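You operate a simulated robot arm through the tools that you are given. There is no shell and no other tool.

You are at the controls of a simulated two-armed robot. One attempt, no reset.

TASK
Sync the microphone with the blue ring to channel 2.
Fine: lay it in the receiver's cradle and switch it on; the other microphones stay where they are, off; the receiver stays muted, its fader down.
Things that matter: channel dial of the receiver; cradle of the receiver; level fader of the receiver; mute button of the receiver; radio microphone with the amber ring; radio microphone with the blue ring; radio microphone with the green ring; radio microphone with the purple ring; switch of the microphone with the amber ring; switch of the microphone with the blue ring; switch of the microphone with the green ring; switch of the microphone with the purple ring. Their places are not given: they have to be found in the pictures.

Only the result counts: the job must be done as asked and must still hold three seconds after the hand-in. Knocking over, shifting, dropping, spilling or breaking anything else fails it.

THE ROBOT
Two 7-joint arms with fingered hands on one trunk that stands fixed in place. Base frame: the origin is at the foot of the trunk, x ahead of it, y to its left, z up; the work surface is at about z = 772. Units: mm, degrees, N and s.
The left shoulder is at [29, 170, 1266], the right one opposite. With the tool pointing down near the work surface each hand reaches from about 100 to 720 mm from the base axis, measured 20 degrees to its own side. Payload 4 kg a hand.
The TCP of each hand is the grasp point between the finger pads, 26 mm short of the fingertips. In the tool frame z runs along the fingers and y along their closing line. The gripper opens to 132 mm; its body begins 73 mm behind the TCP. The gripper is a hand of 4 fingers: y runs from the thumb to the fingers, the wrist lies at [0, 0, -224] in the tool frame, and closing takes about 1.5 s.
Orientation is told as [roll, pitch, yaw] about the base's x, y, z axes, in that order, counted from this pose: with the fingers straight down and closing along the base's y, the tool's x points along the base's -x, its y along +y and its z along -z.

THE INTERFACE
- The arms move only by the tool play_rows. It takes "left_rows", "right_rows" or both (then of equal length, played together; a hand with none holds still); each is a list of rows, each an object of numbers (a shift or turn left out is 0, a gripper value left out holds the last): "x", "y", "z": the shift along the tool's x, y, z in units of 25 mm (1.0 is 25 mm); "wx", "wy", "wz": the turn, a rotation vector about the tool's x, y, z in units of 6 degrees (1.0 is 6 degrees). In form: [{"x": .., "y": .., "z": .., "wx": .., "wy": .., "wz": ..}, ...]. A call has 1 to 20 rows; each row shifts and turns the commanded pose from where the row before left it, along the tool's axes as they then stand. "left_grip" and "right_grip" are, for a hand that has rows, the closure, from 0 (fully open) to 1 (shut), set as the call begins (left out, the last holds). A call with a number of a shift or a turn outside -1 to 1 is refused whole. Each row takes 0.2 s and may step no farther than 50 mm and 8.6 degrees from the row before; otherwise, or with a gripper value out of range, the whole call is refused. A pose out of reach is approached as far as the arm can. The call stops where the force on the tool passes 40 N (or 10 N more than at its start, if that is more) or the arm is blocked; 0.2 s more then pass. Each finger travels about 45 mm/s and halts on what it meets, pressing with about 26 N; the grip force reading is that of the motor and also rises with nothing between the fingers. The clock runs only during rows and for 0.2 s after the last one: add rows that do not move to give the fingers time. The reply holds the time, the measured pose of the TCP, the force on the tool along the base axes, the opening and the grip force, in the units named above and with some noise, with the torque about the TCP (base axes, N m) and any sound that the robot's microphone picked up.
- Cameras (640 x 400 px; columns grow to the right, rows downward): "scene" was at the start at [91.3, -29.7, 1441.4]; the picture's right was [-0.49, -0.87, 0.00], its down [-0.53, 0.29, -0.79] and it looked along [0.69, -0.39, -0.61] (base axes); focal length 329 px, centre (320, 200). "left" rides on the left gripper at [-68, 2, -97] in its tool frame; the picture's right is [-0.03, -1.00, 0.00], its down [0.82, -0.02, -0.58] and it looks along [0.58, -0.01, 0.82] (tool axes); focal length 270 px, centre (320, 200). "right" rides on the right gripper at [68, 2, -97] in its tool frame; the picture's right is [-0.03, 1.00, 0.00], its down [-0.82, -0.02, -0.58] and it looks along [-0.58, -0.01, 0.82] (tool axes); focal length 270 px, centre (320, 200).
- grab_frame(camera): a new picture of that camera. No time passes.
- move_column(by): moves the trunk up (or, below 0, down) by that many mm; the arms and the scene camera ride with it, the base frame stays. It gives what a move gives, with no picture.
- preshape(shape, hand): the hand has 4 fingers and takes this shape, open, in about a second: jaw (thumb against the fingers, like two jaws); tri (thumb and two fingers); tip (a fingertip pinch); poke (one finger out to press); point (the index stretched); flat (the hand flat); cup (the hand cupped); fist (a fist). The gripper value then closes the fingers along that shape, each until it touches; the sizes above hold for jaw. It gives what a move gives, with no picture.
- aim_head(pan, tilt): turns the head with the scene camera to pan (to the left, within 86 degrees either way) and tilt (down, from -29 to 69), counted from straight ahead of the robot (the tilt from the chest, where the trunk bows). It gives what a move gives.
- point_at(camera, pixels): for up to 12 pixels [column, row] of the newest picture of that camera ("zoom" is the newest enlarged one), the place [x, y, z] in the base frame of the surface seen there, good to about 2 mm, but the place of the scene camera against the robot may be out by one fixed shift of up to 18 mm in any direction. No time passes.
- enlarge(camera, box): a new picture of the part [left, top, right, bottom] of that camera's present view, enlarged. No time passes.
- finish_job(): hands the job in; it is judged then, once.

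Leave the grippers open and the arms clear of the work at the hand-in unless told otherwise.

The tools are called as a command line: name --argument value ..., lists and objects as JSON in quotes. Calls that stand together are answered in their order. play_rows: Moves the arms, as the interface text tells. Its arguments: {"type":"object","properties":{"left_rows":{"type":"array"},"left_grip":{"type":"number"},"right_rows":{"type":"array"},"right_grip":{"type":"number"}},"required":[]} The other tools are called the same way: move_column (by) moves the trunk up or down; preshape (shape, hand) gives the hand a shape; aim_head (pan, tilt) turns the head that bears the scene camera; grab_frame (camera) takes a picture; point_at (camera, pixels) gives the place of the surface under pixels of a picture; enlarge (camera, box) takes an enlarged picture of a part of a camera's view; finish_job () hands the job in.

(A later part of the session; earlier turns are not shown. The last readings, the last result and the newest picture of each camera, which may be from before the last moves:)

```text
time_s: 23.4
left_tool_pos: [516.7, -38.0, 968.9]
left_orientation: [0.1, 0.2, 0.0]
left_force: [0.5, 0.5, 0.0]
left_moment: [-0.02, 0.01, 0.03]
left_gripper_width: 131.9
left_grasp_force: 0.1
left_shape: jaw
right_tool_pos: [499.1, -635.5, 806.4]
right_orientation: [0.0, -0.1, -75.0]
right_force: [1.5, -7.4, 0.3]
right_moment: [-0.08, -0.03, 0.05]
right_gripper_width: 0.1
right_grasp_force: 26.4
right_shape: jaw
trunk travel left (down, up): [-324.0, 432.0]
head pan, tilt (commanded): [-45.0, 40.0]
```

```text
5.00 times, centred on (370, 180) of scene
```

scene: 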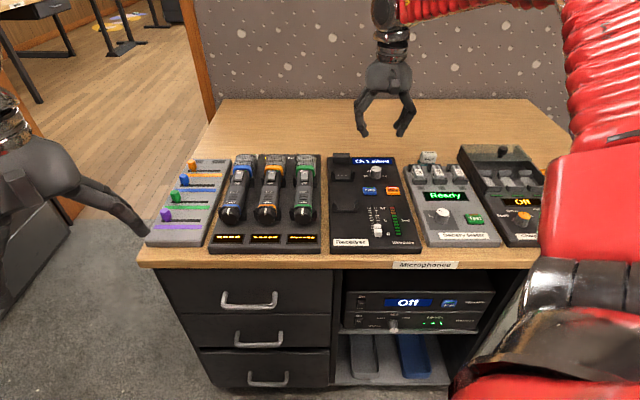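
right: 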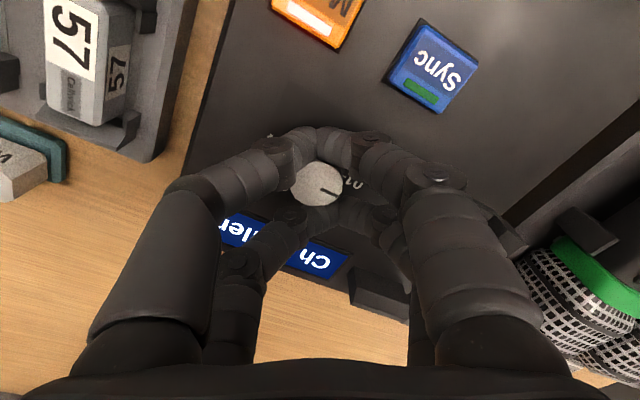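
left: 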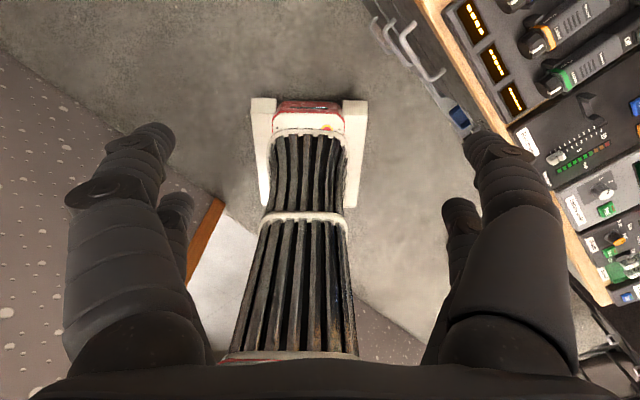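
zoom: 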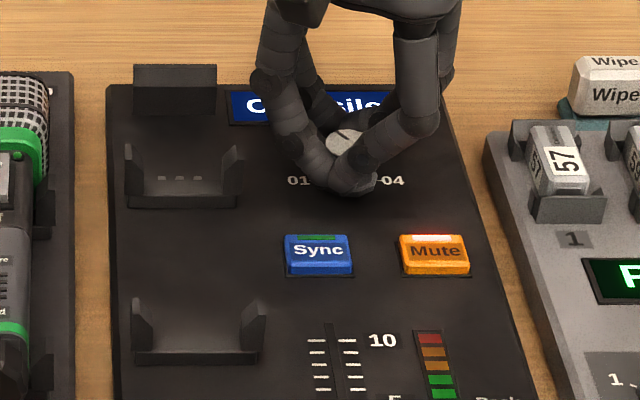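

The pointer follows now, about 56° round. I turn 4° more, then open the fingers and look at the display.

play_rows --right_rows '[{"wz": 0.6}, {}]'

play_rows --right_rows '[{}, {}, {}, {}]' --right_grip 0.6

grab_frame --camera "right"

enlarge --camera "scene" --box '[320, 140, 420, 220]'

```text
time_s: 24.0
left_tool_pos: [517.3, -37.4, 969.7]
left_orientation: [0.1, 0.2, 0.0]
left_force: [0.6, 0.2, 1.5]
left_moment: [0.0, -0.02, -0.01]
left_gripper_width: 131.8
left_grasp_force: 0.0
left_shape: jaw
right_tool_pos: [499.3, -635.7, 805.8]
right_orientation: [0.0, 0.0, -78.5]
right_force: [1.8, -9.3, 1.1]
right_moment: [-0.1, -0.01, 0.04]
right_gripper_width: 0.0
right_grasp_force: 26.2
right_shape: jaw
trunk travel left (down, up): [-324.0, 432.0]
head pan, tilt (commanded): [-45.0, 40.0]
```

```text
time_s: 25.0
left_tool_pos: [516.5, -36.8, 968.9]
left_orientation: [-0.1, 0.0, 0.1]
left_force: [0.0, -0.5, -0.8]
left_moment: [0.0, -0.02, 0.03]
left_gripper_width: 132.1
left_grasp_force: 0.0
left_shape: jaw
right_tool_pos: [499.7, -633.4, 805.6]
right_orientation: [-0.2, 0.0, -78.5]
right_force: [0.1, 0.3, 0.3]
right_moment: [0.02, 0.02, -0.01]
right_gripper_width: 52.3
right_grasp_force: 0.0
right_shape: jaw
trunk travel left (down, up): [-324.0, 432.0]
head pan, tilt (commanded): [-45.0, 40.0]
```

```text
taken
```

right: 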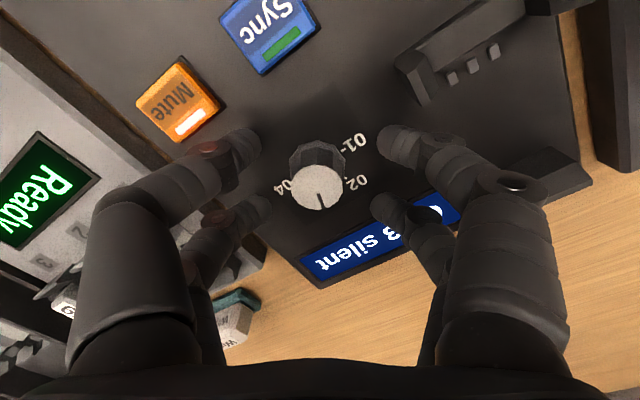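

```text
5.00 times, centred on (370, 180) of scene
```

zoom: 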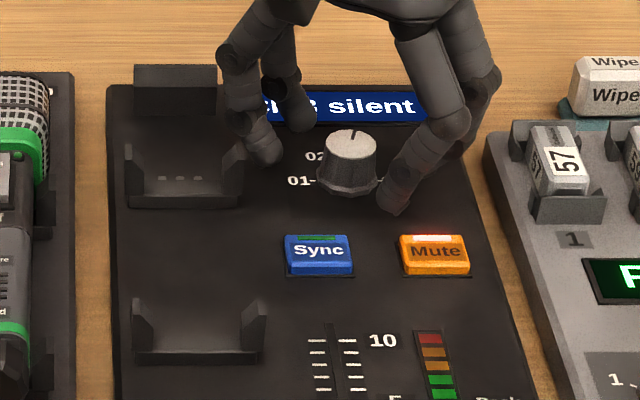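

The dial jumped on to Ch 3 when the fingers opened. I'll re-grip differently: only the near finger pair pinching the knob (squarely by its pads), and turn it back one step. First rotate free to yaw −60° and shift 18.5 mm along tool −x so the near pair straddles the knob.

play_rows --right_rows '[{"wz": -0.77}, {"wz": -0.77}, {"wz": -0.77}, {"wz": -0.77}, {"x": -0.37}, {"x": -0.37}, {}]'

grab_frame --camera "right"

enlarge --camera "scene" --box '[320, 140, 420, 220]'

```text
time_s: 26.6
left_tool_pos: [517.8, -36.8, 970.9]
left_orientation: [0.0, 0.0, 0.0]
left_force: [0.9, 0.5, 0.1]
left_moment: [0.0, -0.01, 0.0]
left_gripper_width: 131.8
left_grasp_force: 0.0
left_shape: jaw
right_tool_pos: [508.1, -651.9, 807.2]
right_orientation: [-0.1, 0.0, -60.2]
right_force: [0.3, -0.6, 0.9]
right_moment: [0.0, 0.0, -0.03]
right_gripper_width: 52.5
right_grasp_force: 0.1
right_shape: jaw
trunk travel left (down, up): [-324.0, 432.0]
head pan, tilt (commanded): [-45.0, 40.0]
```

```text
taken
```

right: 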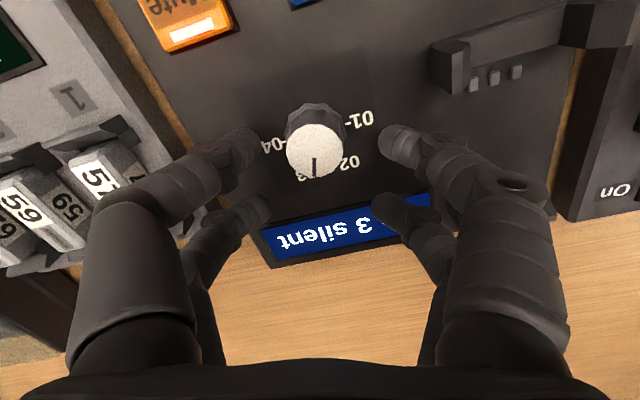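

```text
5.00 times, centred on (370, 180) of scene
```

zoom: 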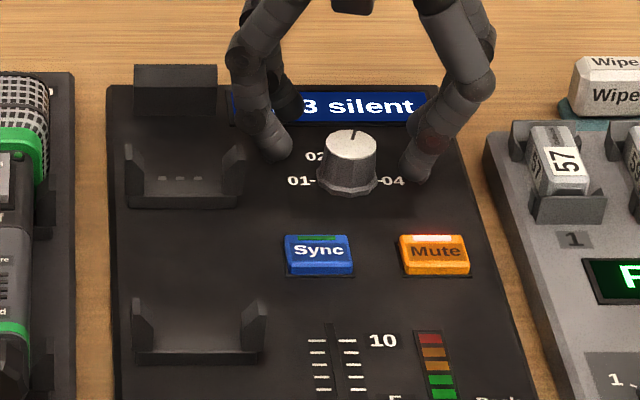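

Display reads Ch 3; pointer ≈107° from 01, no snapping. The near pair now straddles the knob. I close it.

play_rows --right_rows '[{}, {}, {}, {}, {}, {}]' --right_grip 1.0

grab_frame --camera "right"

enlarge --camera "scene" --box '[320, 140, 420, 220]'

```text
time_s: 28.0
left_tool_pos: [517.1, -35.9, 970.4]
left_orientation: [0.1, 0.2, 0.0]
left_force: [0.2, 0.3, -0.4]
left_moment: [0.01, -0.02, 0.0]
left_gripper_width: 131.8
left_grasp_force: 0.1
left_shape: jaw
right_tool_pos: [509.1, -650.6, 806.8]
right_orientation: [-0.1, 0.2, -60.1]
right_force: [-1.9, 2.4, -1.3]
right_moment: [0.0, 0.05, -0.03]
right_gripper_width: 10.3
right_grasp_force: 26.5
right_shape: jaw
trunk travel left (down, up): [-324.0, 432.0]
head pan, tilt (commanded): [-45.0, 40.0]
```

```text
taken
```

right: 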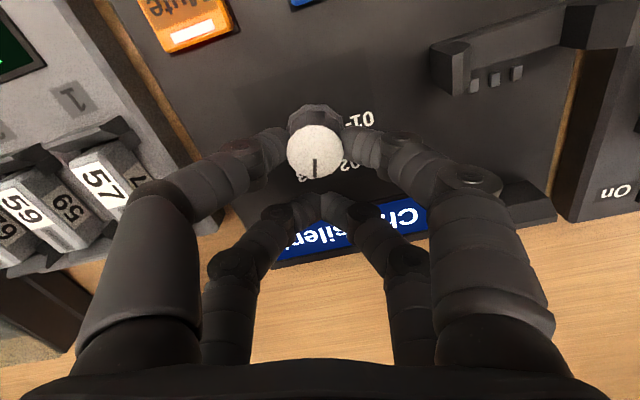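

```text
5.00 times, centred on (370, 180) of scene
```

zoom: 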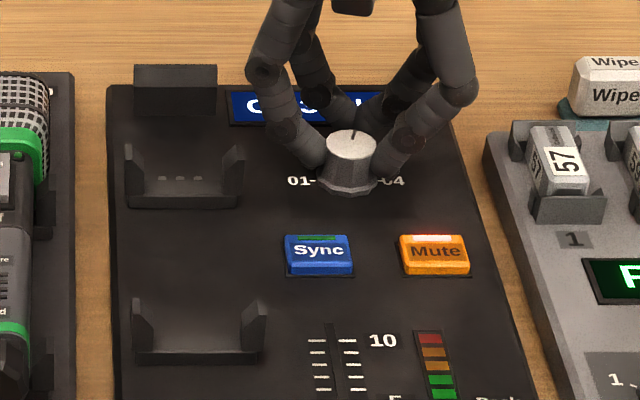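

The near pair pinches the knob. I turn it back ~48° counter-clockwise about the knob centre.

play_rows --right_rows '[{"x": 0.004, "y": 0.0774, "wz": -1}, {"x": 0.004, "y": 0.0774, "wz": -1}, {"x": 0.004, "y": 0.0774, "wz": -1}, {"x": 0.004, "y": 0.0774, "wz": -1}, {"x": 0.004, "y": 0.0774, "wz": -1}, {"x": 0.004, "y": 0.0774, "wz": -1}, {"x": 0.004, "y": 0.0774, "wz": -1}, {"x": 0.004, "y": 0.0774, "wz": -1}, {}]'

grab_frame --camera "right"

enlarge --camera "scene" --box '[320, 140, 420, 220]'

```text
time_s: 30.0
left_tool_pos: [516.7, -36.2, 971.1]
left_orientation: [0.0, -0.1, -0.1]
left_force: [1.0, 0.5, 0.3]
left_moment: [-0.02, 0.0, 0.0]
left_gripper_width: 132.0
left_grasp_force: 0.0
left_shape: jaw
right_tool_pos: [516.2, -638.3, 805.6]
right_orientation: [-0.1, 0.1, -12.0]
right_force: [-9.8, 5.5, -1.9]
right_moment: [0.1, 0.1, -0.08]
right_gripper_width: 10.0
right_grasp_force: 26.4
right_shape: jaw
trunk travel left (down, up): [-324.0, 432.0]
head pan, tilt (commanded): [-45.0, 40.0]
```

```text
taken
```

right: 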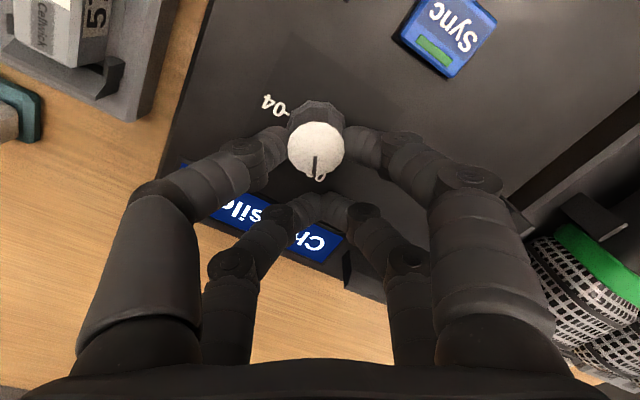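

```text
5.00 times, centred on (370, 180) of scene
```

zoom: 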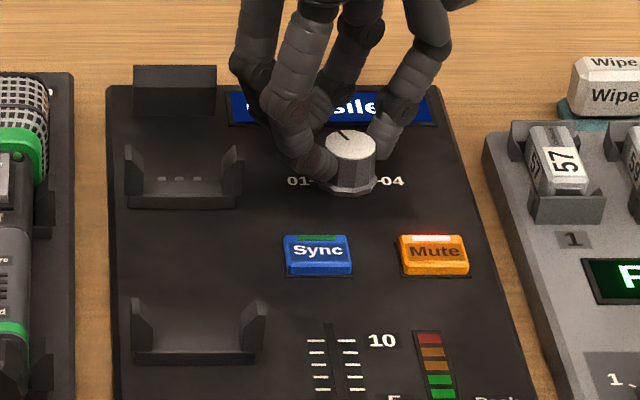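

Pointer ≈59° — at 02. I release gently to a modest opening and check the display.

play_rows --right_rows '[{}, {}]' --right_grip 0.8

grab_frame --camera "right"

enlarge --camera "scene" --box '[320, 140, 420, 220]'

```text
time_s: 30.6
left_tool_pos: [517.3, -36.1, 969.7]
left_orientation: [0.1, 0.1, 0.1]
left_force: [0.3, -0.5, -0.1]
left_moment: [0.01, 0.0, -0.01]
left_gripper_width: 131.9
left_grasp_force: 0.0
left_shape: jaw
right_tool_pos: [519.2, -638.8, 806.5]
right_orientation: [-0.1, -0.1, -12.1]
right_force: [1.2, -0.3, -0.3]
right_moment: [-0.04, 0.01, 0.01]
right_gripper_width: 26.2
right_grasp_force: 0.0
right_shape: jaw
trunk travel left (down, up): [-324.0, 432.0]
head pan, tilt (commanded): [-45.0, 40.0]
```

```text
taken
```

right: 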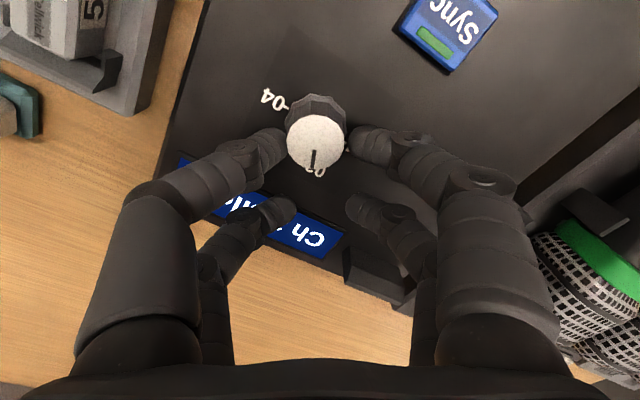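

```text
5.00 times, centred on (370, 180) of scene
```

zoom: 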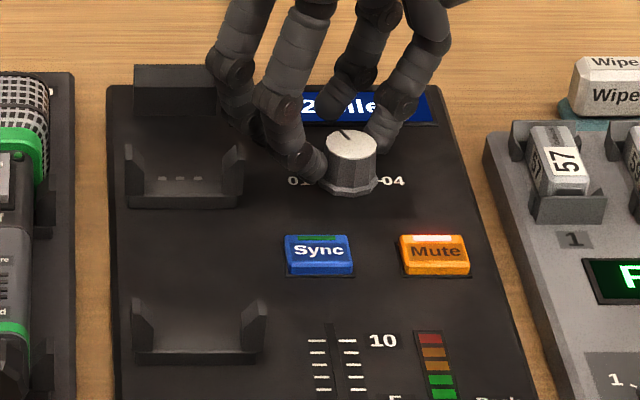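

Display reads "2". I open a bit more and rise straight up by 100 mm.

play_rows --right_rows '[{}, {}, {"z": -0.3}, {"z": -0.6}, {"z": -0.9}, {"z": -0.9}, {"z": -0.9}, {"z": -0.6}, {}]' --right_grip 0.6

grab_frame --camera "right"

enlarge --camera "scene" --box '[320, 140, 420, 220]'

```text
time_s: 32.6
left_tool_pos: [517.4, -37.5, 969.0]
left_orientation: [0.0, 0.2, 0.0]
left_force: [-0.2, -0.5, 0.3]
left_moment: [0.03, -0.02, 0.01]
left_gripper_width: 131.9
left_grasp_force: 0.0
left_shape: jaw
right_tool_pos: [516.5, -638.7, 911.0]
right_orientation: [0.1, 0.0, -12.0]
right_force: [-0.1, 1.1, 0.0]
right_moment: [-0.02, -0.02, -0.01]
right_gripper_width: 52.3
right_grasp_force: 0.0
right_shape: jaw
trunk travel left (down, up): [-324.0, 432.0]
head pan, tilt (commanded): [-45.0, 40.0]
```

```text
taken
```

right: 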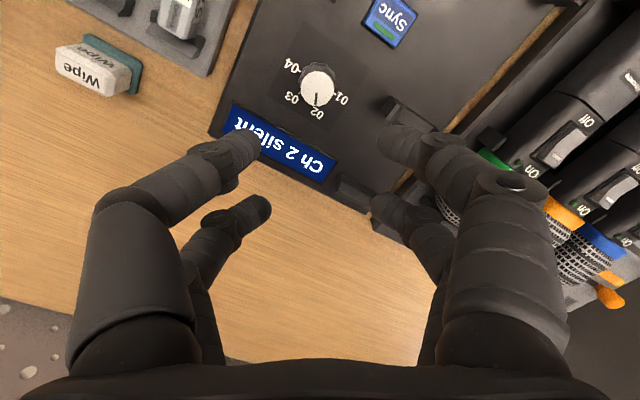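

```text
5.00 times, centred on (370, 180) of scene
```

zoom: 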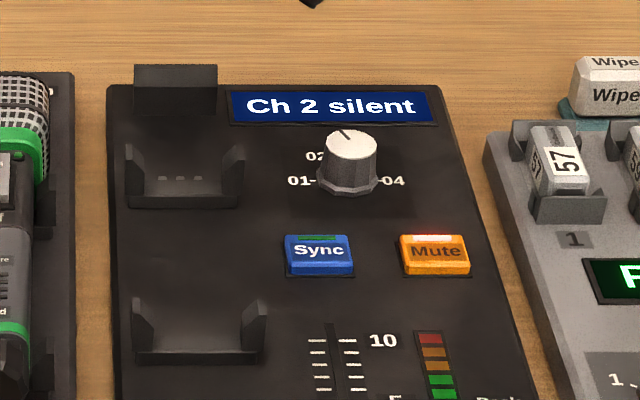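

"Ch 2 silent" confirmed, Mute still lit. Next I turn back to yaw −45° and travel (high) to view the blue microphone.

play_rows --right_rows '[{"z": -0.6, "wz": 0.917}, {"z": -0.6, "wz": 0.917}, {"wz": 0.917}, {"wz": 0.917}, {"wz": 0.917}, {"wz": 0.917}, {}]' --right_grip 0.0

play_rows --right_rows '[{"x": 0.659, "y": 0.893}, {"x": 0.659, "y": 0.893}, {"x": 0.659, "y": 0.893}, {"x": 0.659, "y": 0.893}, {"x": 0.659, "y": 0.893}, {"x": 0.659, "y": 0.893}, {"x": 0.659, "y": 0.893}, {"x": 0.659, "y": 0.893}, {"x": 0.659, "y": 0.893}, {"x": 0.659, "y": 0.893}, {"x": 0.659, "y": 0.893}, {"x": 0.659, "y": 0.893}, {"x": 0.659, "y": 0.893}, {"x": 0.659, "y": 0.893}, {}]'

grab_frame --camera "right"

grab_frame --camera "scene"

```text
time_s: 34.2
left_tool_pos: [517.4, -36.3, 970.2]
left_orientation: [0.0, 0.0, 0.0]
left_force: [0.5, 0.3, -0.5]
left_moment: [0.02, 0.01, 0.01]
left_gripper_width: 132.1
left_grasp_force: 0.0
left_shape: jaw
right_tool_pos: [516.7, -638.0, 940.7]
right_orientation: [0.0, 0.0, -45.1]
right_force: [0.4, 0.4, 0.7]
right_moment: [0.0, -0.03, 0.02]
right_gripper_width: 132.0
right_grasp_force: 0.1
right_shape: jaw
trunk travel left (down, up): [-324.0, 432.0]
head pan, tilt (commanded): [-45.0, 40.0]
```

```text
time_s: 37.4
left_tool_pos: [516.0, -35.7, 969.8]
left_orientation: [0.1, 0.0, 0.0]
left_force: [0.0, -0.5, 0.0]
left_moment: [0.01, -0.01, -0.01]
left_gripper_width: 131.9
left_grasp_force: 0.2
left_shape: jaw
right_tool_pos: [573.6, -253.1, 941.3]
right_orientation: [-0.1, 0.0, -45.1]
right_force: [-0.8, 0.0, 0.4]
right_moment: [-0.02, 0.05, 0.0]
right_gripper_width: 132.1
right_grasp_force: 0.0
right_shape: jaw
trunk travel left (down, up): [-324.0, 432.0]
head pan, tilt (commanded): [-45.0, 40.0]
```

```text
taken
```

right: 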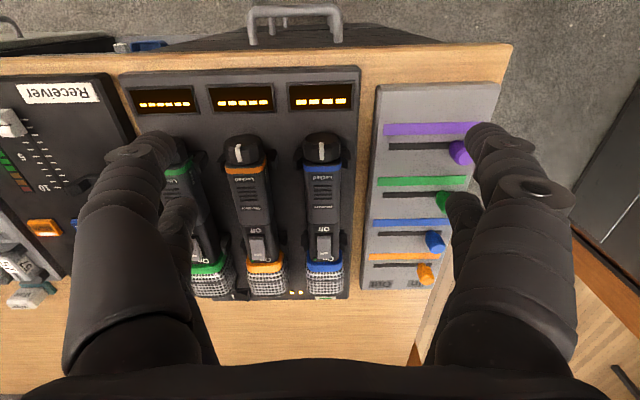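

```text
taken
```

scene: 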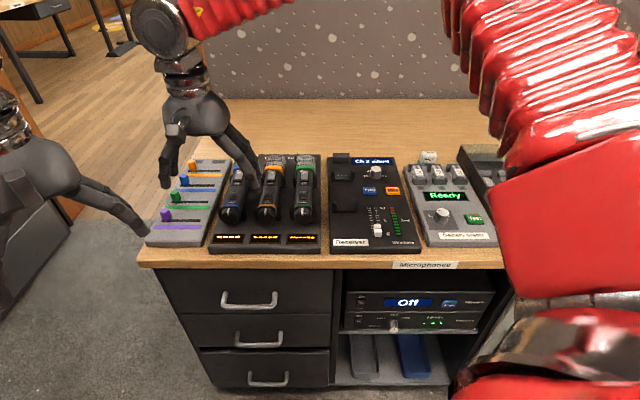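

The blue mic is at centre-right of the wrist view ((322,145) foot to (325,280) head). I zoom and measure.

enlarge --camera "right" --box '[220, 110, 380, 310]'

enlarge --camera "right" --box '[280, 120, 360, 180]'

enlarge --camera "right" --box '[280, 210, 370, 310]'

point_at --camera "right" --pixels '[[322, 145], [322, 178], [322, 200], [322, 225], [323, 245], [324, 267], [325, 285], [310, 200], [335, 200], [280, 200], [265, 200], [238, 200]]'

```text
2.00 times, centred on (300, 210) of right
```

zoom: 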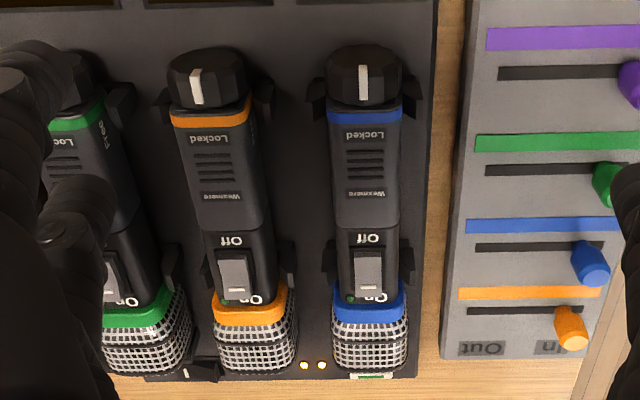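

```text
6.67 times, centred on (320, 150) of right
```

zoom: 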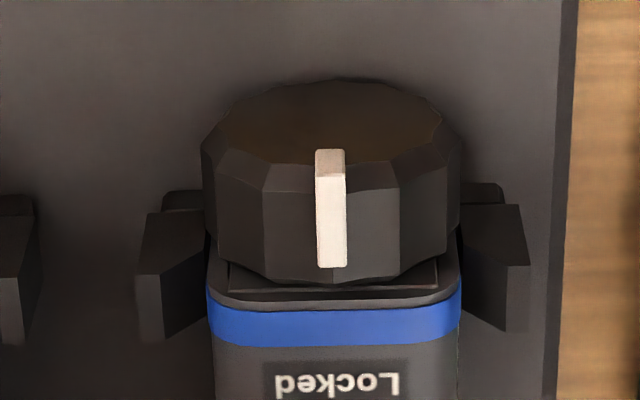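

```text
4.00 times, centred on (325, 260) of right
```

zoom: 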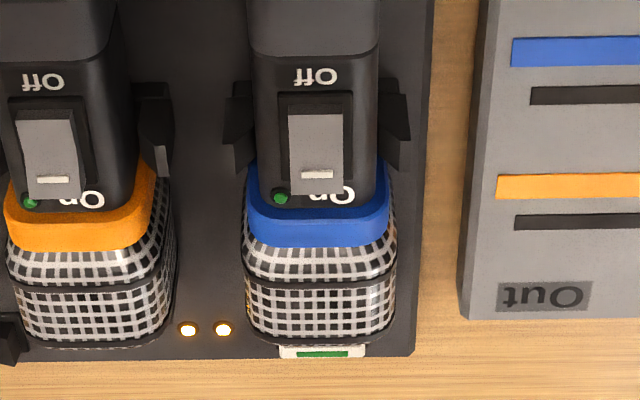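

```text
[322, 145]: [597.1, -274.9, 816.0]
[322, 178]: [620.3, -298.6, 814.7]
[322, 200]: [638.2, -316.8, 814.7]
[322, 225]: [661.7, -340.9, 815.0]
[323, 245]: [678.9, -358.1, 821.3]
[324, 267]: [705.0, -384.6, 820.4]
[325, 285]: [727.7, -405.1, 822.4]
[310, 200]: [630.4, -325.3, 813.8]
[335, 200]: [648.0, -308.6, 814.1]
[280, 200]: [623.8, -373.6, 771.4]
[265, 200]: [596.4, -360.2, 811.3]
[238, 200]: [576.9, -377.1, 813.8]
```

The foot collar carries a white mark at "Locked"; on the side of the green mic I can read "Free", so the collar must be turned ~90° to free the switch, which is a rocker (its On end now stands up). Before gripping, I check the finger profile at ~45 mm opening against the mic spacing from the scene camera.

play_rows --right_rows '[{"x": -1.0}, {"x": -1.0}, {"x": -1.0}, {"x": -0.6}, {}, {}]' --right_grip 0.66

enlarge --camera "scene" --box '[140, 60, 340, 260]'

grab_frame --camera "right"

```text
time_s: 38.8
left_tool_pos: [516.5, -35.6, 969.1]
left_orientation: [0.0, 0.2, -0.1]
left_force: [-0.5, -0.8, 0.2]
left_moment: [0.04, 0.01, 0.01]
left_gripper_width: 131.9
left_grasp_force: 0.1
left_shape: jaw
right_tool_pos: [637.3, -318.5, 941.1]
right_orientation: [-0.1, 0.0, -45.1]
right_force: [0.3, -0.5, -0.4]
right_moment: [-0.01, 0.02, 0.02]
right_gripper_width: 45.4
right_grasp_force: 0.1
right_shape: jaw
trunk travel left (down, up): [-324.0, 432.0]
head pan, tilt (commanded): [-45.0, 40.0]
```

```text
2.00 times, centred on (240, 160) of scene
```

zoom: 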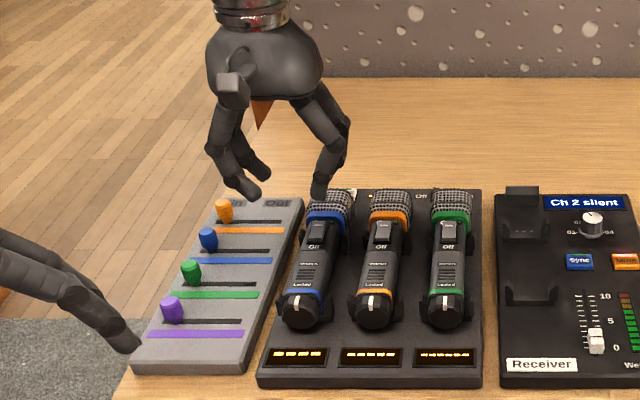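

```text
taken
```

right: 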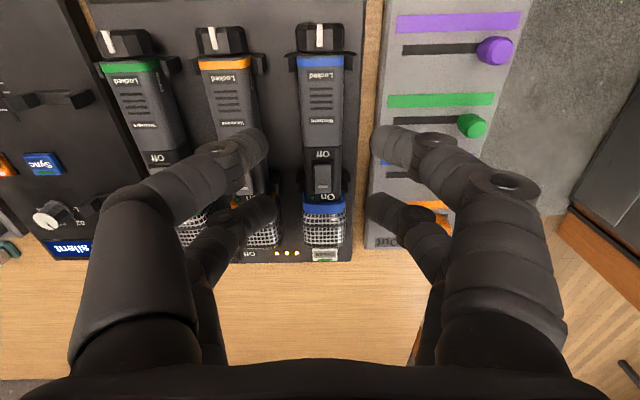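

Reach is fine. Because the knuckles bulge outward, I'll tilt the hand 10° (wrist to the left) so the right fingers drop more steeply into the gap to the amber mic. I align over the blue mic axis (x+y≈322.5) and descend part way to z≈860.

play_rows --right_rows '[{"x": -0.104, "y": 0.208}, {"wx": 0.8333}, {"wx": 0.8333}, {"z": 0.798, "y": 0.141}, {"z": 0.798, "y": 0.141}, {"z": 0.798, "y": 0.141}, {"z": 0.798, "y": 0.141}, {}]' --right_grip 0.67

enlarge --camera "scene" --box '[180, 100, 320, 240]'

grab_frame --camera "right"

```text
time_s: 40.6
left_tool_pos: [516.1, -36.3, 969.6]
left_orientation: [0.0, 0.1, 0.0]
left_force: [-0.6, -0.8, 0.6]
left_moment: [0.0, 0.01, 0.01]
left_gripper_width: 132.0
left_grasp_force: 0.0
left_shape: jaw
right_tool_pos: [625.8, -323.4, 861.9]
right_orientation: [-10.0, -0.1, -45.2]
right_force: [0.1, -0.4, 0.3]
right_moment: [0.02, 0.0, 0.0]
right_gripper_width: 44.1
right_grasp_force: 0.1
right_shape: jaw
right hand out of reach, approached as far as the arm can: row 3, 5, 6, 7
trunk travel left (down, up): [-324.0, 432.0]
head pan, tilt (commanded): [-45.0, 40.0]
```

```text
2.86 times, centred on (250, 170) of scene
```

zoom: 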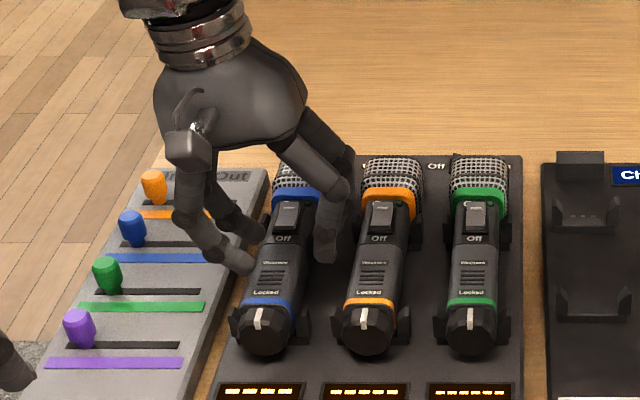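

```text
taken
```

right: 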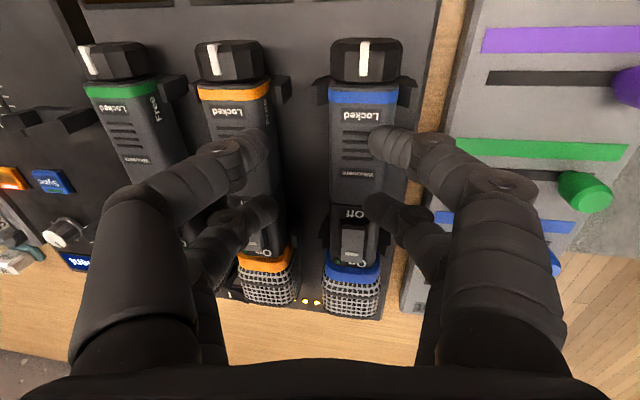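

The tilted pose was slightly out of reach. I back up, lower the trunk a further 60 mm, and lean the wrist back toward the robot (12°) to stay within reach.

play_rows --right_rows '[{"z": -0.798, "y": -0.141}, {"z": -0.798, "y": -0.141}, {"z": -0.798, "y": -0.141}, {"z": -0.798, "y": -0.141}, {"z": -0.798, "y": -0.141}, {"z": -0.3}, {"x": 0.5, "wy": -1}, {"x": 0.5, "wy": -1}, {}]'

move_column --by -60

play_rows --right_rows '[{}]'

```text
time_s: 42.6
left_tool_pos: [517.2, -35.2, 969.0]
left_orientation: [0.0, 0.1, 0.1]
left_force: [0.5, -0.3, -0.7]
left_moment: [0.0, -0.02, -0.02]
left_gripper_width: 131.6
left_grasp_force: 0.1
left_shape: jaw
right_tool_pos: [608.1, -303.6, 969.2]
right_orientation: [-10.3, -11.8, -42.8]
right_force: [-0.4, 0.9, -0.2]
right_moment: [0.05, -0.02, 0.0]
right_gripper_width: 43.8
right_grasp_force: 0.0
right_shape: jaw
trunk travel left (down, up): [-324.0, 432.0]
head pan, tilt (commanded): [-45.0, 40.0]
```

```text
time_s: 43.6
left_tool_pos: [515.3, -36.0, 911.2]
left_orientation: [0.0, 0.0, 0.0]
left_force: [-0.1, -0.2, 0.3]
left_moment: [-0.03, -0.05, 0.0]
left_gripper_width: 131.9
left_grasp_force: 0.0
left_shape: jaw
right_tool_pos: [612.7, -307.1, 896.1]
right_orientation: [-11.2, -10.5, -42.5]
right_force: [-0.2, 0.6, 0.3]
right_moment: [0.0, -0.02, 0.01]
right_gripper_width: 43.7
right_grasp_force: 0.1
right_shape: jaw
trunk travel left (down, up): [-264.0, 492.0]
head pan, tilt (commanded): [-45.0, 40.0]
```

```text
time_s: 44.0
left_tool_pos: [516.4, -37.0, 908.8]
left_orientation: [0.0, 0.0, -0.1]
left_force: [0.0, 0.8, 0.1]
left_moment: [0.02, 0.01, 0.0]
left_gripper_width: 131.8
left_grasp_force: 0.0
left_shape: jaw
right_tool_pos: [612.6, -305.8, 896.0]
right_orientation: [-11.4, -10.5, -42.4]
right_force: [-0.1, 0.0, -0.4]
right_moment: [0.01, -0.02, -0.02]
right_gripper_width: 44.1
right_grasp_force: 0.1
right_shape: jaw
trunk travel left (down, up): [-264.0, 492.0]
head pan, tilt (commanded): [-45.0, 40.0]
```

The pose is now reachable (612.6, −305.8, 896), closing line perpendicular to the mic. I move over the blue mic centre and come down to TCP z≈850 for a check.

play_rows --right_rows '[{"x": -0.5, "y": 0.282, "z": 0.0375}, {"x": -0.5, "y": 0.282, "z": 0.0375}, {"x": 0.167, "y": 0.179, "z": 0.886}, {"x": 0.167, "y": 0.179, "z": 0.886}, {}]'

enlarge --camera "scene" --box '[170, 80, 330, 240]'

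grab_frame --camera "right"

```text
time_s: 45.2
left_tool_pos: [516.3, -37.4, 910.6]
left_orientation: [-0.1, 0.0, 0.0]
left_force: [0.3, 1.0, 0.5]
left_moment: [-0.01, 0.01, 0.01]
left_gripper_width: 131.9
left_grasp_force: 0.1
left_shape: jaw
right_tool_pos: [639.9, -313.2, 848.6]
right_orientation: [-11.3, -10.4, -42.6]
right_force: [0.1, 0.2, -0.1]
right_moment: [0.03, -0.04, 0.02]
right_gripper_width: 43.8
right_grasp_force: 0.1
right_shape: jaw
trunk travel left (down, up): [-264.0, 492.0]
head pan, tilt (commanded): [-45.0, 40.0]
```

```text
2.50 times, centred on (250, 160) of scene
```

zoom: 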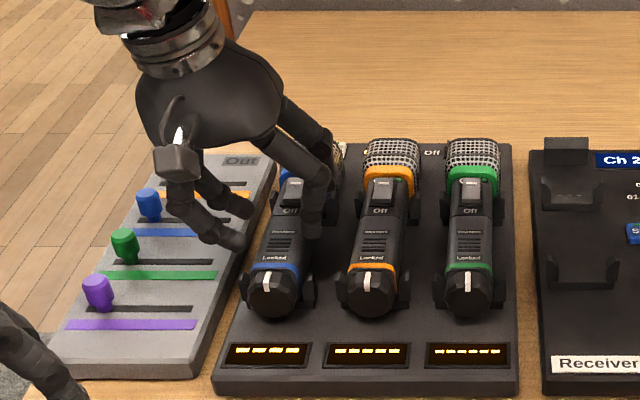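

```text
taken
```

right: 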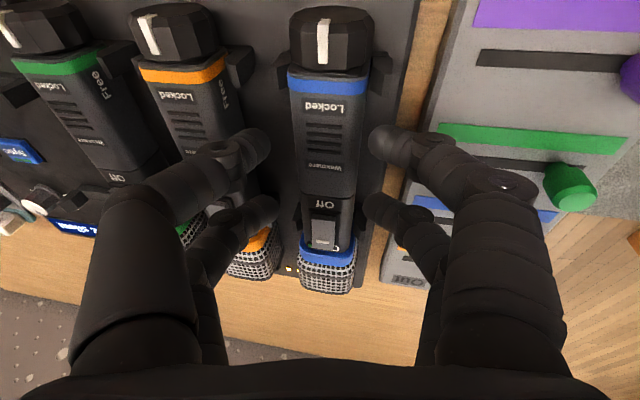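

I verify tip and mic edge places in the wrist picture: tips (255,143), (266,207), (380,140), (375,207); blue body top edges; amber's near edge.

point_at --camera "right" --pixels '[[258, 143], [268, 207], [380, 140], [373, 207], [298, 120], [330, 120], [362, 120], [300, 180], [350, 180], [222, 120], [190, 120], [243, 120]]'

enlarge --camera "right" --box '[200, 90, 420, 260]'

```text
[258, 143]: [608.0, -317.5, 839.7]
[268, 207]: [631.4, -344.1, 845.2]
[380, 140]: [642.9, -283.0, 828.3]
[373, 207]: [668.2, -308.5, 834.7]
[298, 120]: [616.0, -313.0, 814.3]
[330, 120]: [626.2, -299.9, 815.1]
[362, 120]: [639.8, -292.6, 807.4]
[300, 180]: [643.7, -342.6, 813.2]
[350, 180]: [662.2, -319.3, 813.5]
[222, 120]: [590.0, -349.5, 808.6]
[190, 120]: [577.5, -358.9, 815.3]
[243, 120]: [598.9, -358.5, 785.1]
```

```text
2.35 times, centred on (310, 175) of right
```

zoom: 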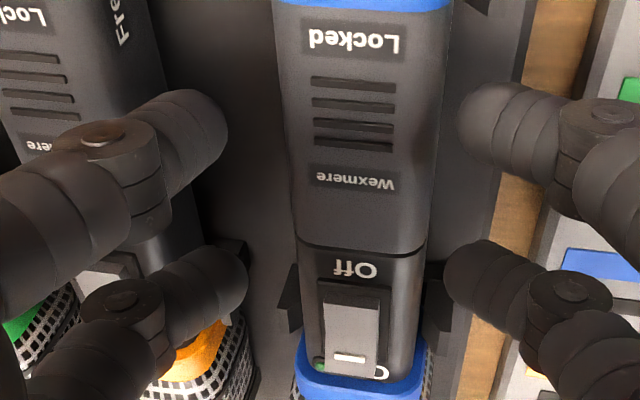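

The gap to the amber body is ~40 mm, comfortable. Tips are centred within ~1.5 mm. I descend to TCP z≈812.

play_rows --right_rows '[{"x": 0.0888, "y": 0.0952, "z": 0.47}, {"x": 0.0888, "y": 0.0752, "z": 0.47}, {"x": 0.0888, "y": 0.0752, "z": 0.47}, {}]'

enlarge --camera "right" --box '[200, 70, 420, 260]'

enlarge --camera "scene" --box '[170, 80, 330, 240]'

```text
time_s: 46.2
left_tool_pos: [516.9, -37.5, 909.5]
left_orientation: [0.0, 0.0, 0.0]
left_force: [0.8, -0.1, -0.2]
left_moment: [0.02, -0.01, 0.0]
left_gripper_width: 131.8
left_grasp_force: 0.0
left_shape: jaw
right_tool_pos: [639.7, -315.3, 811.1]
right_orientation: [-11.2, -10.4, -42.5]
right_force: [-0.1, -0.1, 0.0]
right_moment: [-0.04, 0.0, 0.01]
right_gripper_width: 43.9
right_grasp_force: 0.1
right_shape: jaw
trunk travel left (down, up): [-264.0, 492.0]
head pan, tilt (commanded): [-45.0, 40.0]
```

```text
2.11 times, centred on (310, 165) of right
```

zoom: 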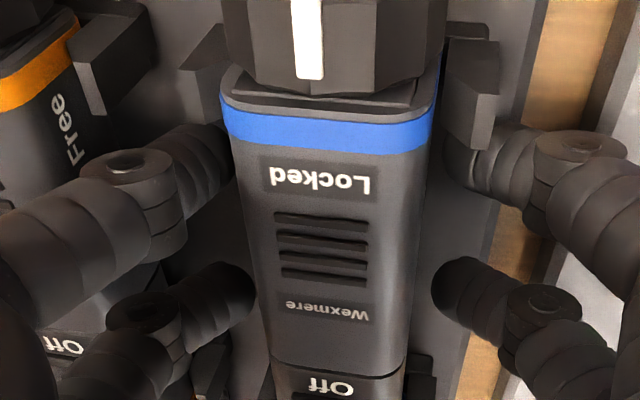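

```text
2.50 times, centred on (250, 160) of scene
```

zoom: 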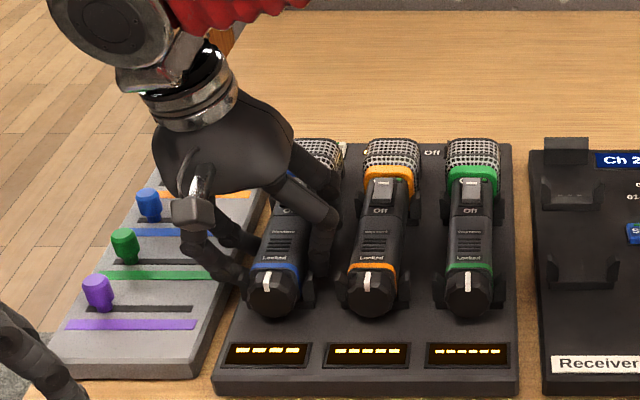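

Fingers are well on both sides. I close the grip on the mic.

play_rows --right_rows '[{}, {}, {}, {}, {}]' --right_grip 1.0

enlarge --camera "right" --box '[200, 70, 420, 260]'

```text
time_s: 47.4
left_tool_pos: [517.7, -37.7, 910.8]
left_orientation: [-0.1, 0.1, -0.1]
left_force: [0.3, -0.3, 0.1]
left_moment: [-0.02, 0.01, 0.03]
left_gripper_width: 131.7
left_grasp_force: 0.1
left_shape: jaw
right_tool_pos: [639.9, -313.9, 813.2]
right_orientation: [-11.3, -10.4, -42.4]
right_force: [-1.1, -0.4, 0.6]
right_moment: [0.07, -0.01, -0.01]
right_gripper_width: 29.8
right_grasp_force: 26.0
right_shape: jaw
trunk travel left (down, up): [-264.0, 492.0]
head pan, tilt (commanded): [-45.0, 40.0]
```

```text
2.11 times, centred on (310, 165) of right
```

zoom: 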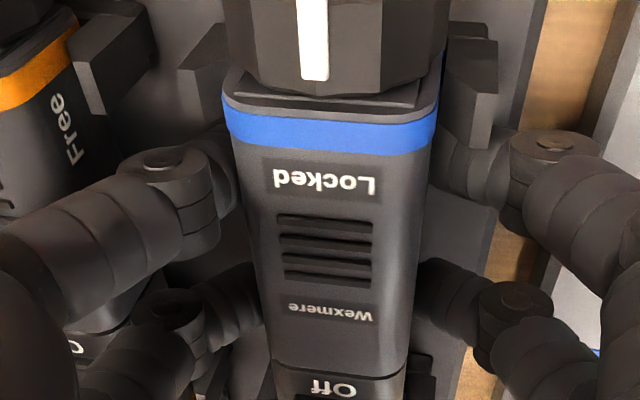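

Gripped (opening 29.8 mm, 26 N). I lift straight up, first 12 mm, then check.

play_rows --right_rows '[{"x": -0.0437, "y": -0.0468, "z": -0.231}, {"x": -0.0437, "y": -0.0468, "z": -0.231}, {}]'

enlarge --camera "right" --box '[200, 40, 440, 260]'

enlarge --camera "scene" --box '[170, 80, 330, 240]'

```text
time_s: 48.2
left_tool_pos: [516.8, -36.5, 910.2]
left_orientation: [0.0, 0.1, 0.0]
left_force: [-0.2, 0.9, 0.0]
left_moment: [0.0, 0.01, 0.01]
left_gripper_width: 131.7
left_grasp_force: 0.0
left_shape: jaw
right_tool_pos: [640.4, -314.3, 823.8]
right_orientation: [-11.3, -10.3, -42.6]
right_force: [-1.2, -0.1, -3.7]
right_moment: [0.18, 0.17, -0.01]
right_gripper_width: 29.8
right_grasp_force: 26.1
right_shape: jaw
trunk travel left (down, up): [-264.0, 492.0]
head pan, tilt (commanded): [-45.0, 40.0]
```

```text
1.82 times, centred on (320, 150) of right
```

zoom: 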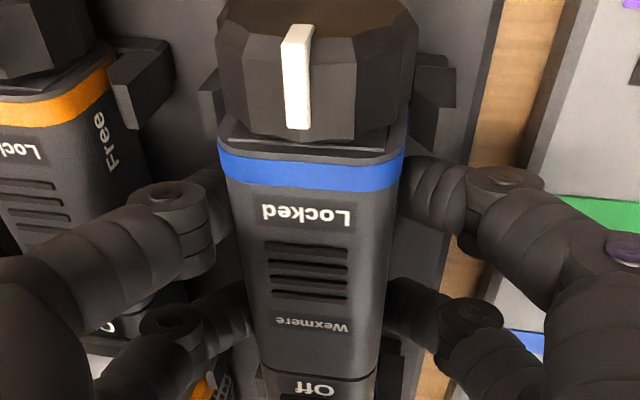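

```text
2.50 times, centred on (250, 160) of scene
```

zoom: 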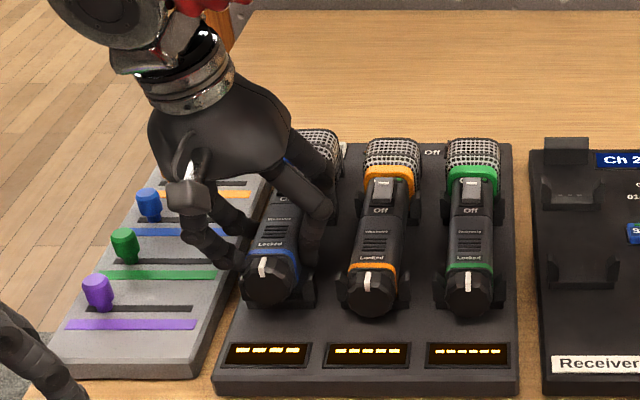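

The mic lifts (3.7 N). It may be tipping slightly head-down; I lift another 15 mm and compare.

play_rows --right_rows '[{"x": -0.0546, "y": -0.0585, "z": -0.289}, {"x": -0.0546, "y": -0.0585, "z": -0.289}, {}]'

grab_frame --camera "right"

point_at --camera "right" --pixels '[[305, 60], [318, 130], [318, 150], [320, 180], [322, 215], [330, 240], [335, 255]]'

enlarge --camera "scene" --box '[170, 80, 330, 240]'

```text
time_s: 49.0
left_tool_pos: [517.3, -36.4, 909.4]
left_orientation: [0.0, 0.1, -0.1]
left_force: [1.2, -0.4, -0.1]
left_moment: [-0.03, -0.01, 0.02]
left_gripper_width: 131.8
left_grasp_force: 0.0
left_shape: jaw
right_tool_pos: [640.4, -314.3, 838.5]
right_orientation: [-11.3, -10.3, -42.6]
right_force: [0.3, -0.3, -3.7]
right_moment: [0.18, 0.17, -0.04]
right_gripper_width: 30.1
right_grasp_force: 26.3
right_shape: jaw
trunk travel left (down, up): [-264.0, 492.0]
head pan, tilt (commanded): [-45.0, 40.0]
```

```text
taken
```

right: 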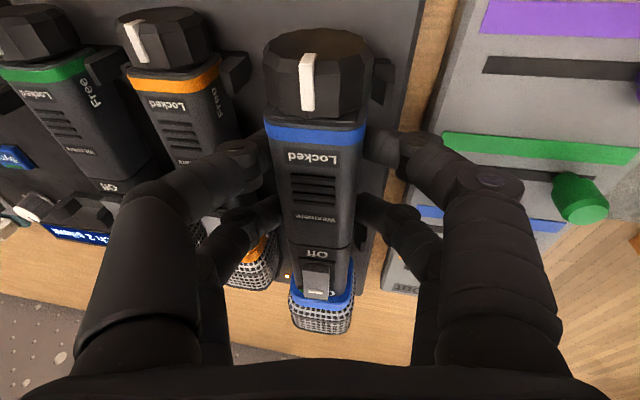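

```text
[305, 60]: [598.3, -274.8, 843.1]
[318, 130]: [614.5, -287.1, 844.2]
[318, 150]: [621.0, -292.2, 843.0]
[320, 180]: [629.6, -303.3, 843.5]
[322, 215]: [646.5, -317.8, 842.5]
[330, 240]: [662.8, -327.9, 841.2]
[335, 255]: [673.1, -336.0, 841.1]
```

```text
2.50 times, centred on (250, 160) of scene
```

zoom: 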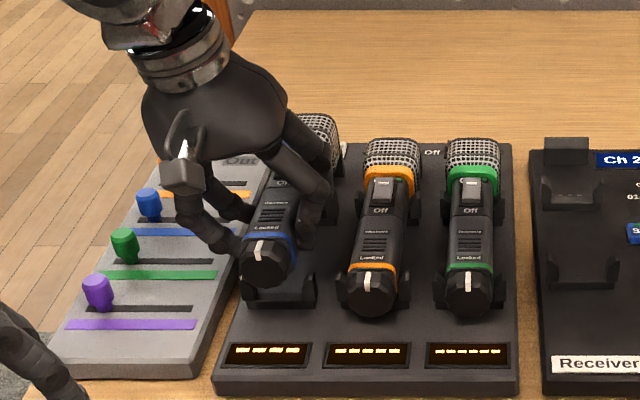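

The mic hangs firmly, same orientation, essentially level. I lift it 80 mm more so the scene camera can see the empty blue saddles; their offset to the receiver's saddles gives the transfer vector.

play_rows --right_rows '[{"x": -0.1456, "y": -0.156, "z": -0.77}, {"x": -0.1456, "y": -0.156, "z": -0.77}, {"x": -0.1456, "y": -0.156, "z": -0.77}, {"x": -0.1456, "y": -0.156, "z": -0.77}, {}]'

grab_frame --camera "scene"

enlarge --camera "scene" --box '[200, 130, 400, 260]'

```text
time_s: 50.2
left_tool_pos: [518.1, -37.4, 908.8]
left_orientation: [0.1, 0.1, 0.0]
left_force: [-0.1, -1.0, 0.2]
left_moment: [-0.01, 0.01, 0.0]
left_gripper_width: 131.9
left_grasp_force: 0.1
left_shape: jaw
right_tool_pos: [640.5, -315.7, 919.1]
right_orientation: [-11.3, -10.3, -42.6]
right_force: [0.5, -0.6, -4.2]
right_moment: [0.19, 0.2, 0.01]
right_gripper_width: 30.0
right_grasp_force: 25.5
right_shape: jaw
trunk travel left (down, up): [-264.0, 492.0]
head pan, tilt (commanded): [-45.0, 40.0]
```

```text
taken
```

scene: 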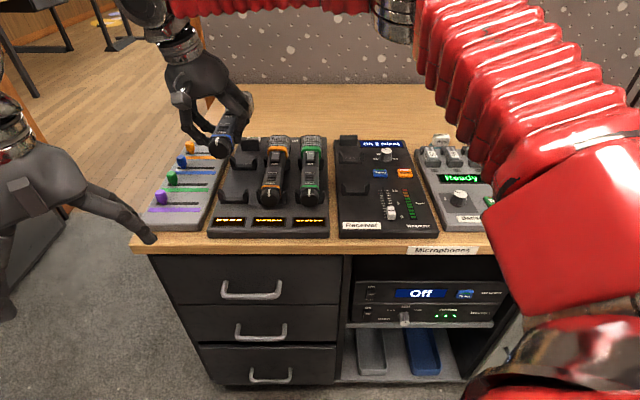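

```text
3.08 times, centred on (300, 195) of scene
```

zoom: 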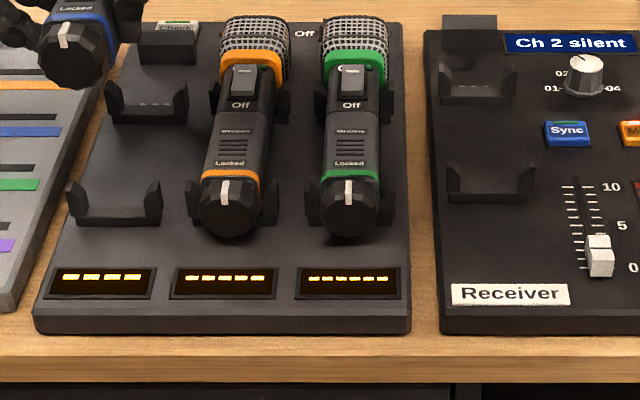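

The rack saddle set and receiver cradle have identical form (two U-saddles plus a block). I zoom on both for matching corner points.

enlarge --camera "scene" --box '[215, 135, 275, 210]'

enlarge --camera "scene" --box '[330, 130, 390, 205]'

```text
5.33 times, centred on (245, 172) of scene
```

zoom: 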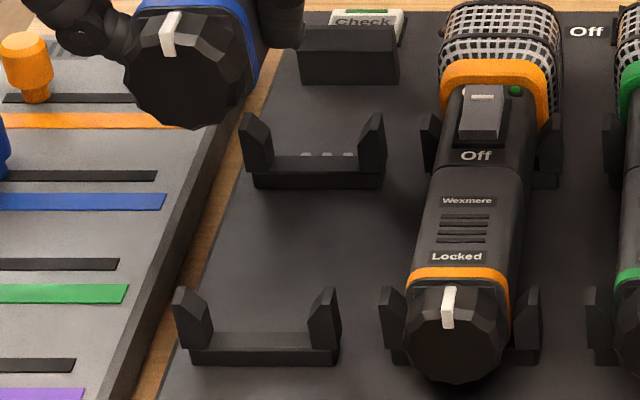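

```text
5.33 times, centred on (360, 168) of scene
```

zoom: 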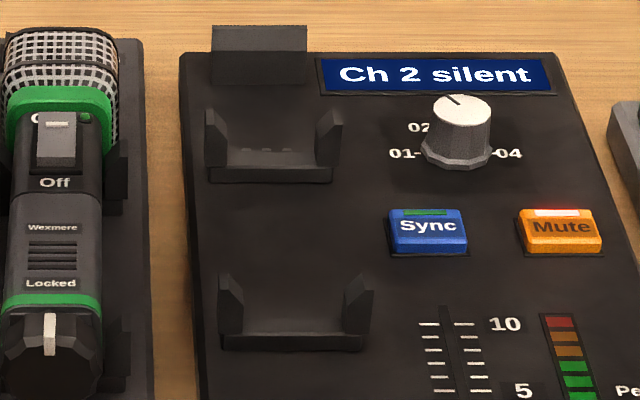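

point_at --camera "zoom" --pixels '[[294, 344], [230, 344], [358, 344], [269.5, 175], [215, 175], [325, 175], [258, 70], [216, 70], [300, 70], [295, 322], [270, 160], [258, 40]]'

enlarge --camera "scene" --box '[215, 135, 275, 210]'

point_at --camera "zoom" --pixels '[[264.5, 357], [199, 357], [330, 357], [318.5, 180], [260, 180], [378, 180], [348, 68], [304, 68], [392, 68], [265, 336], [318, 165], [350, 38]]'

```text
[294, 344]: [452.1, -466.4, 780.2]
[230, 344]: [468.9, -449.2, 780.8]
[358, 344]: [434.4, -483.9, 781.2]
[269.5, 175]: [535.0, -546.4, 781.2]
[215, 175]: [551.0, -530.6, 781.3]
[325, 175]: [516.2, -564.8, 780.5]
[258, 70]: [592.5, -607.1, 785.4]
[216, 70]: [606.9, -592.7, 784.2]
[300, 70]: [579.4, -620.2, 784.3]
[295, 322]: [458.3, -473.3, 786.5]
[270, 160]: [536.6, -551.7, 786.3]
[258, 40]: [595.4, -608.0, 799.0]
```

```text
5.33 times, centred on (245, 172) of scene
```

zoom: 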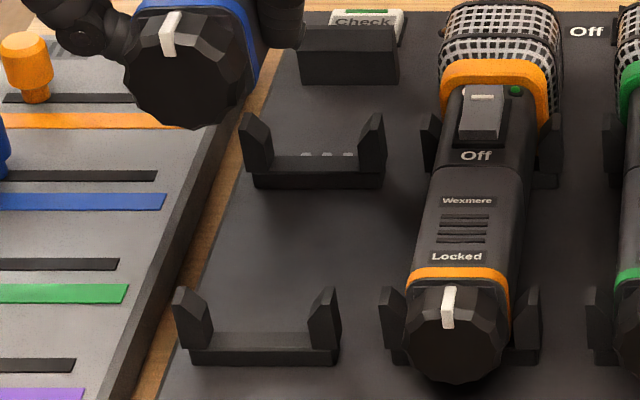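

```text
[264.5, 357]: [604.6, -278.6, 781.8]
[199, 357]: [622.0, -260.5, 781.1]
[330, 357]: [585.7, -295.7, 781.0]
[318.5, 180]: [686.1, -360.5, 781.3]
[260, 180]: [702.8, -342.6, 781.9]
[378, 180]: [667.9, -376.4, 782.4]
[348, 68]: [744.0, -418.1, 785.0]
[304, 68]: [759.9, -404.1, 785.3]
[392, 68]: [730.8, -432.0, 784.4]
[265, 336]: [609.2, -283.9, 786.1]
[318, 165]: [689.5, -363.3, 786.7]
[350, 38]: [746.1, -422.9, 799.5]
```

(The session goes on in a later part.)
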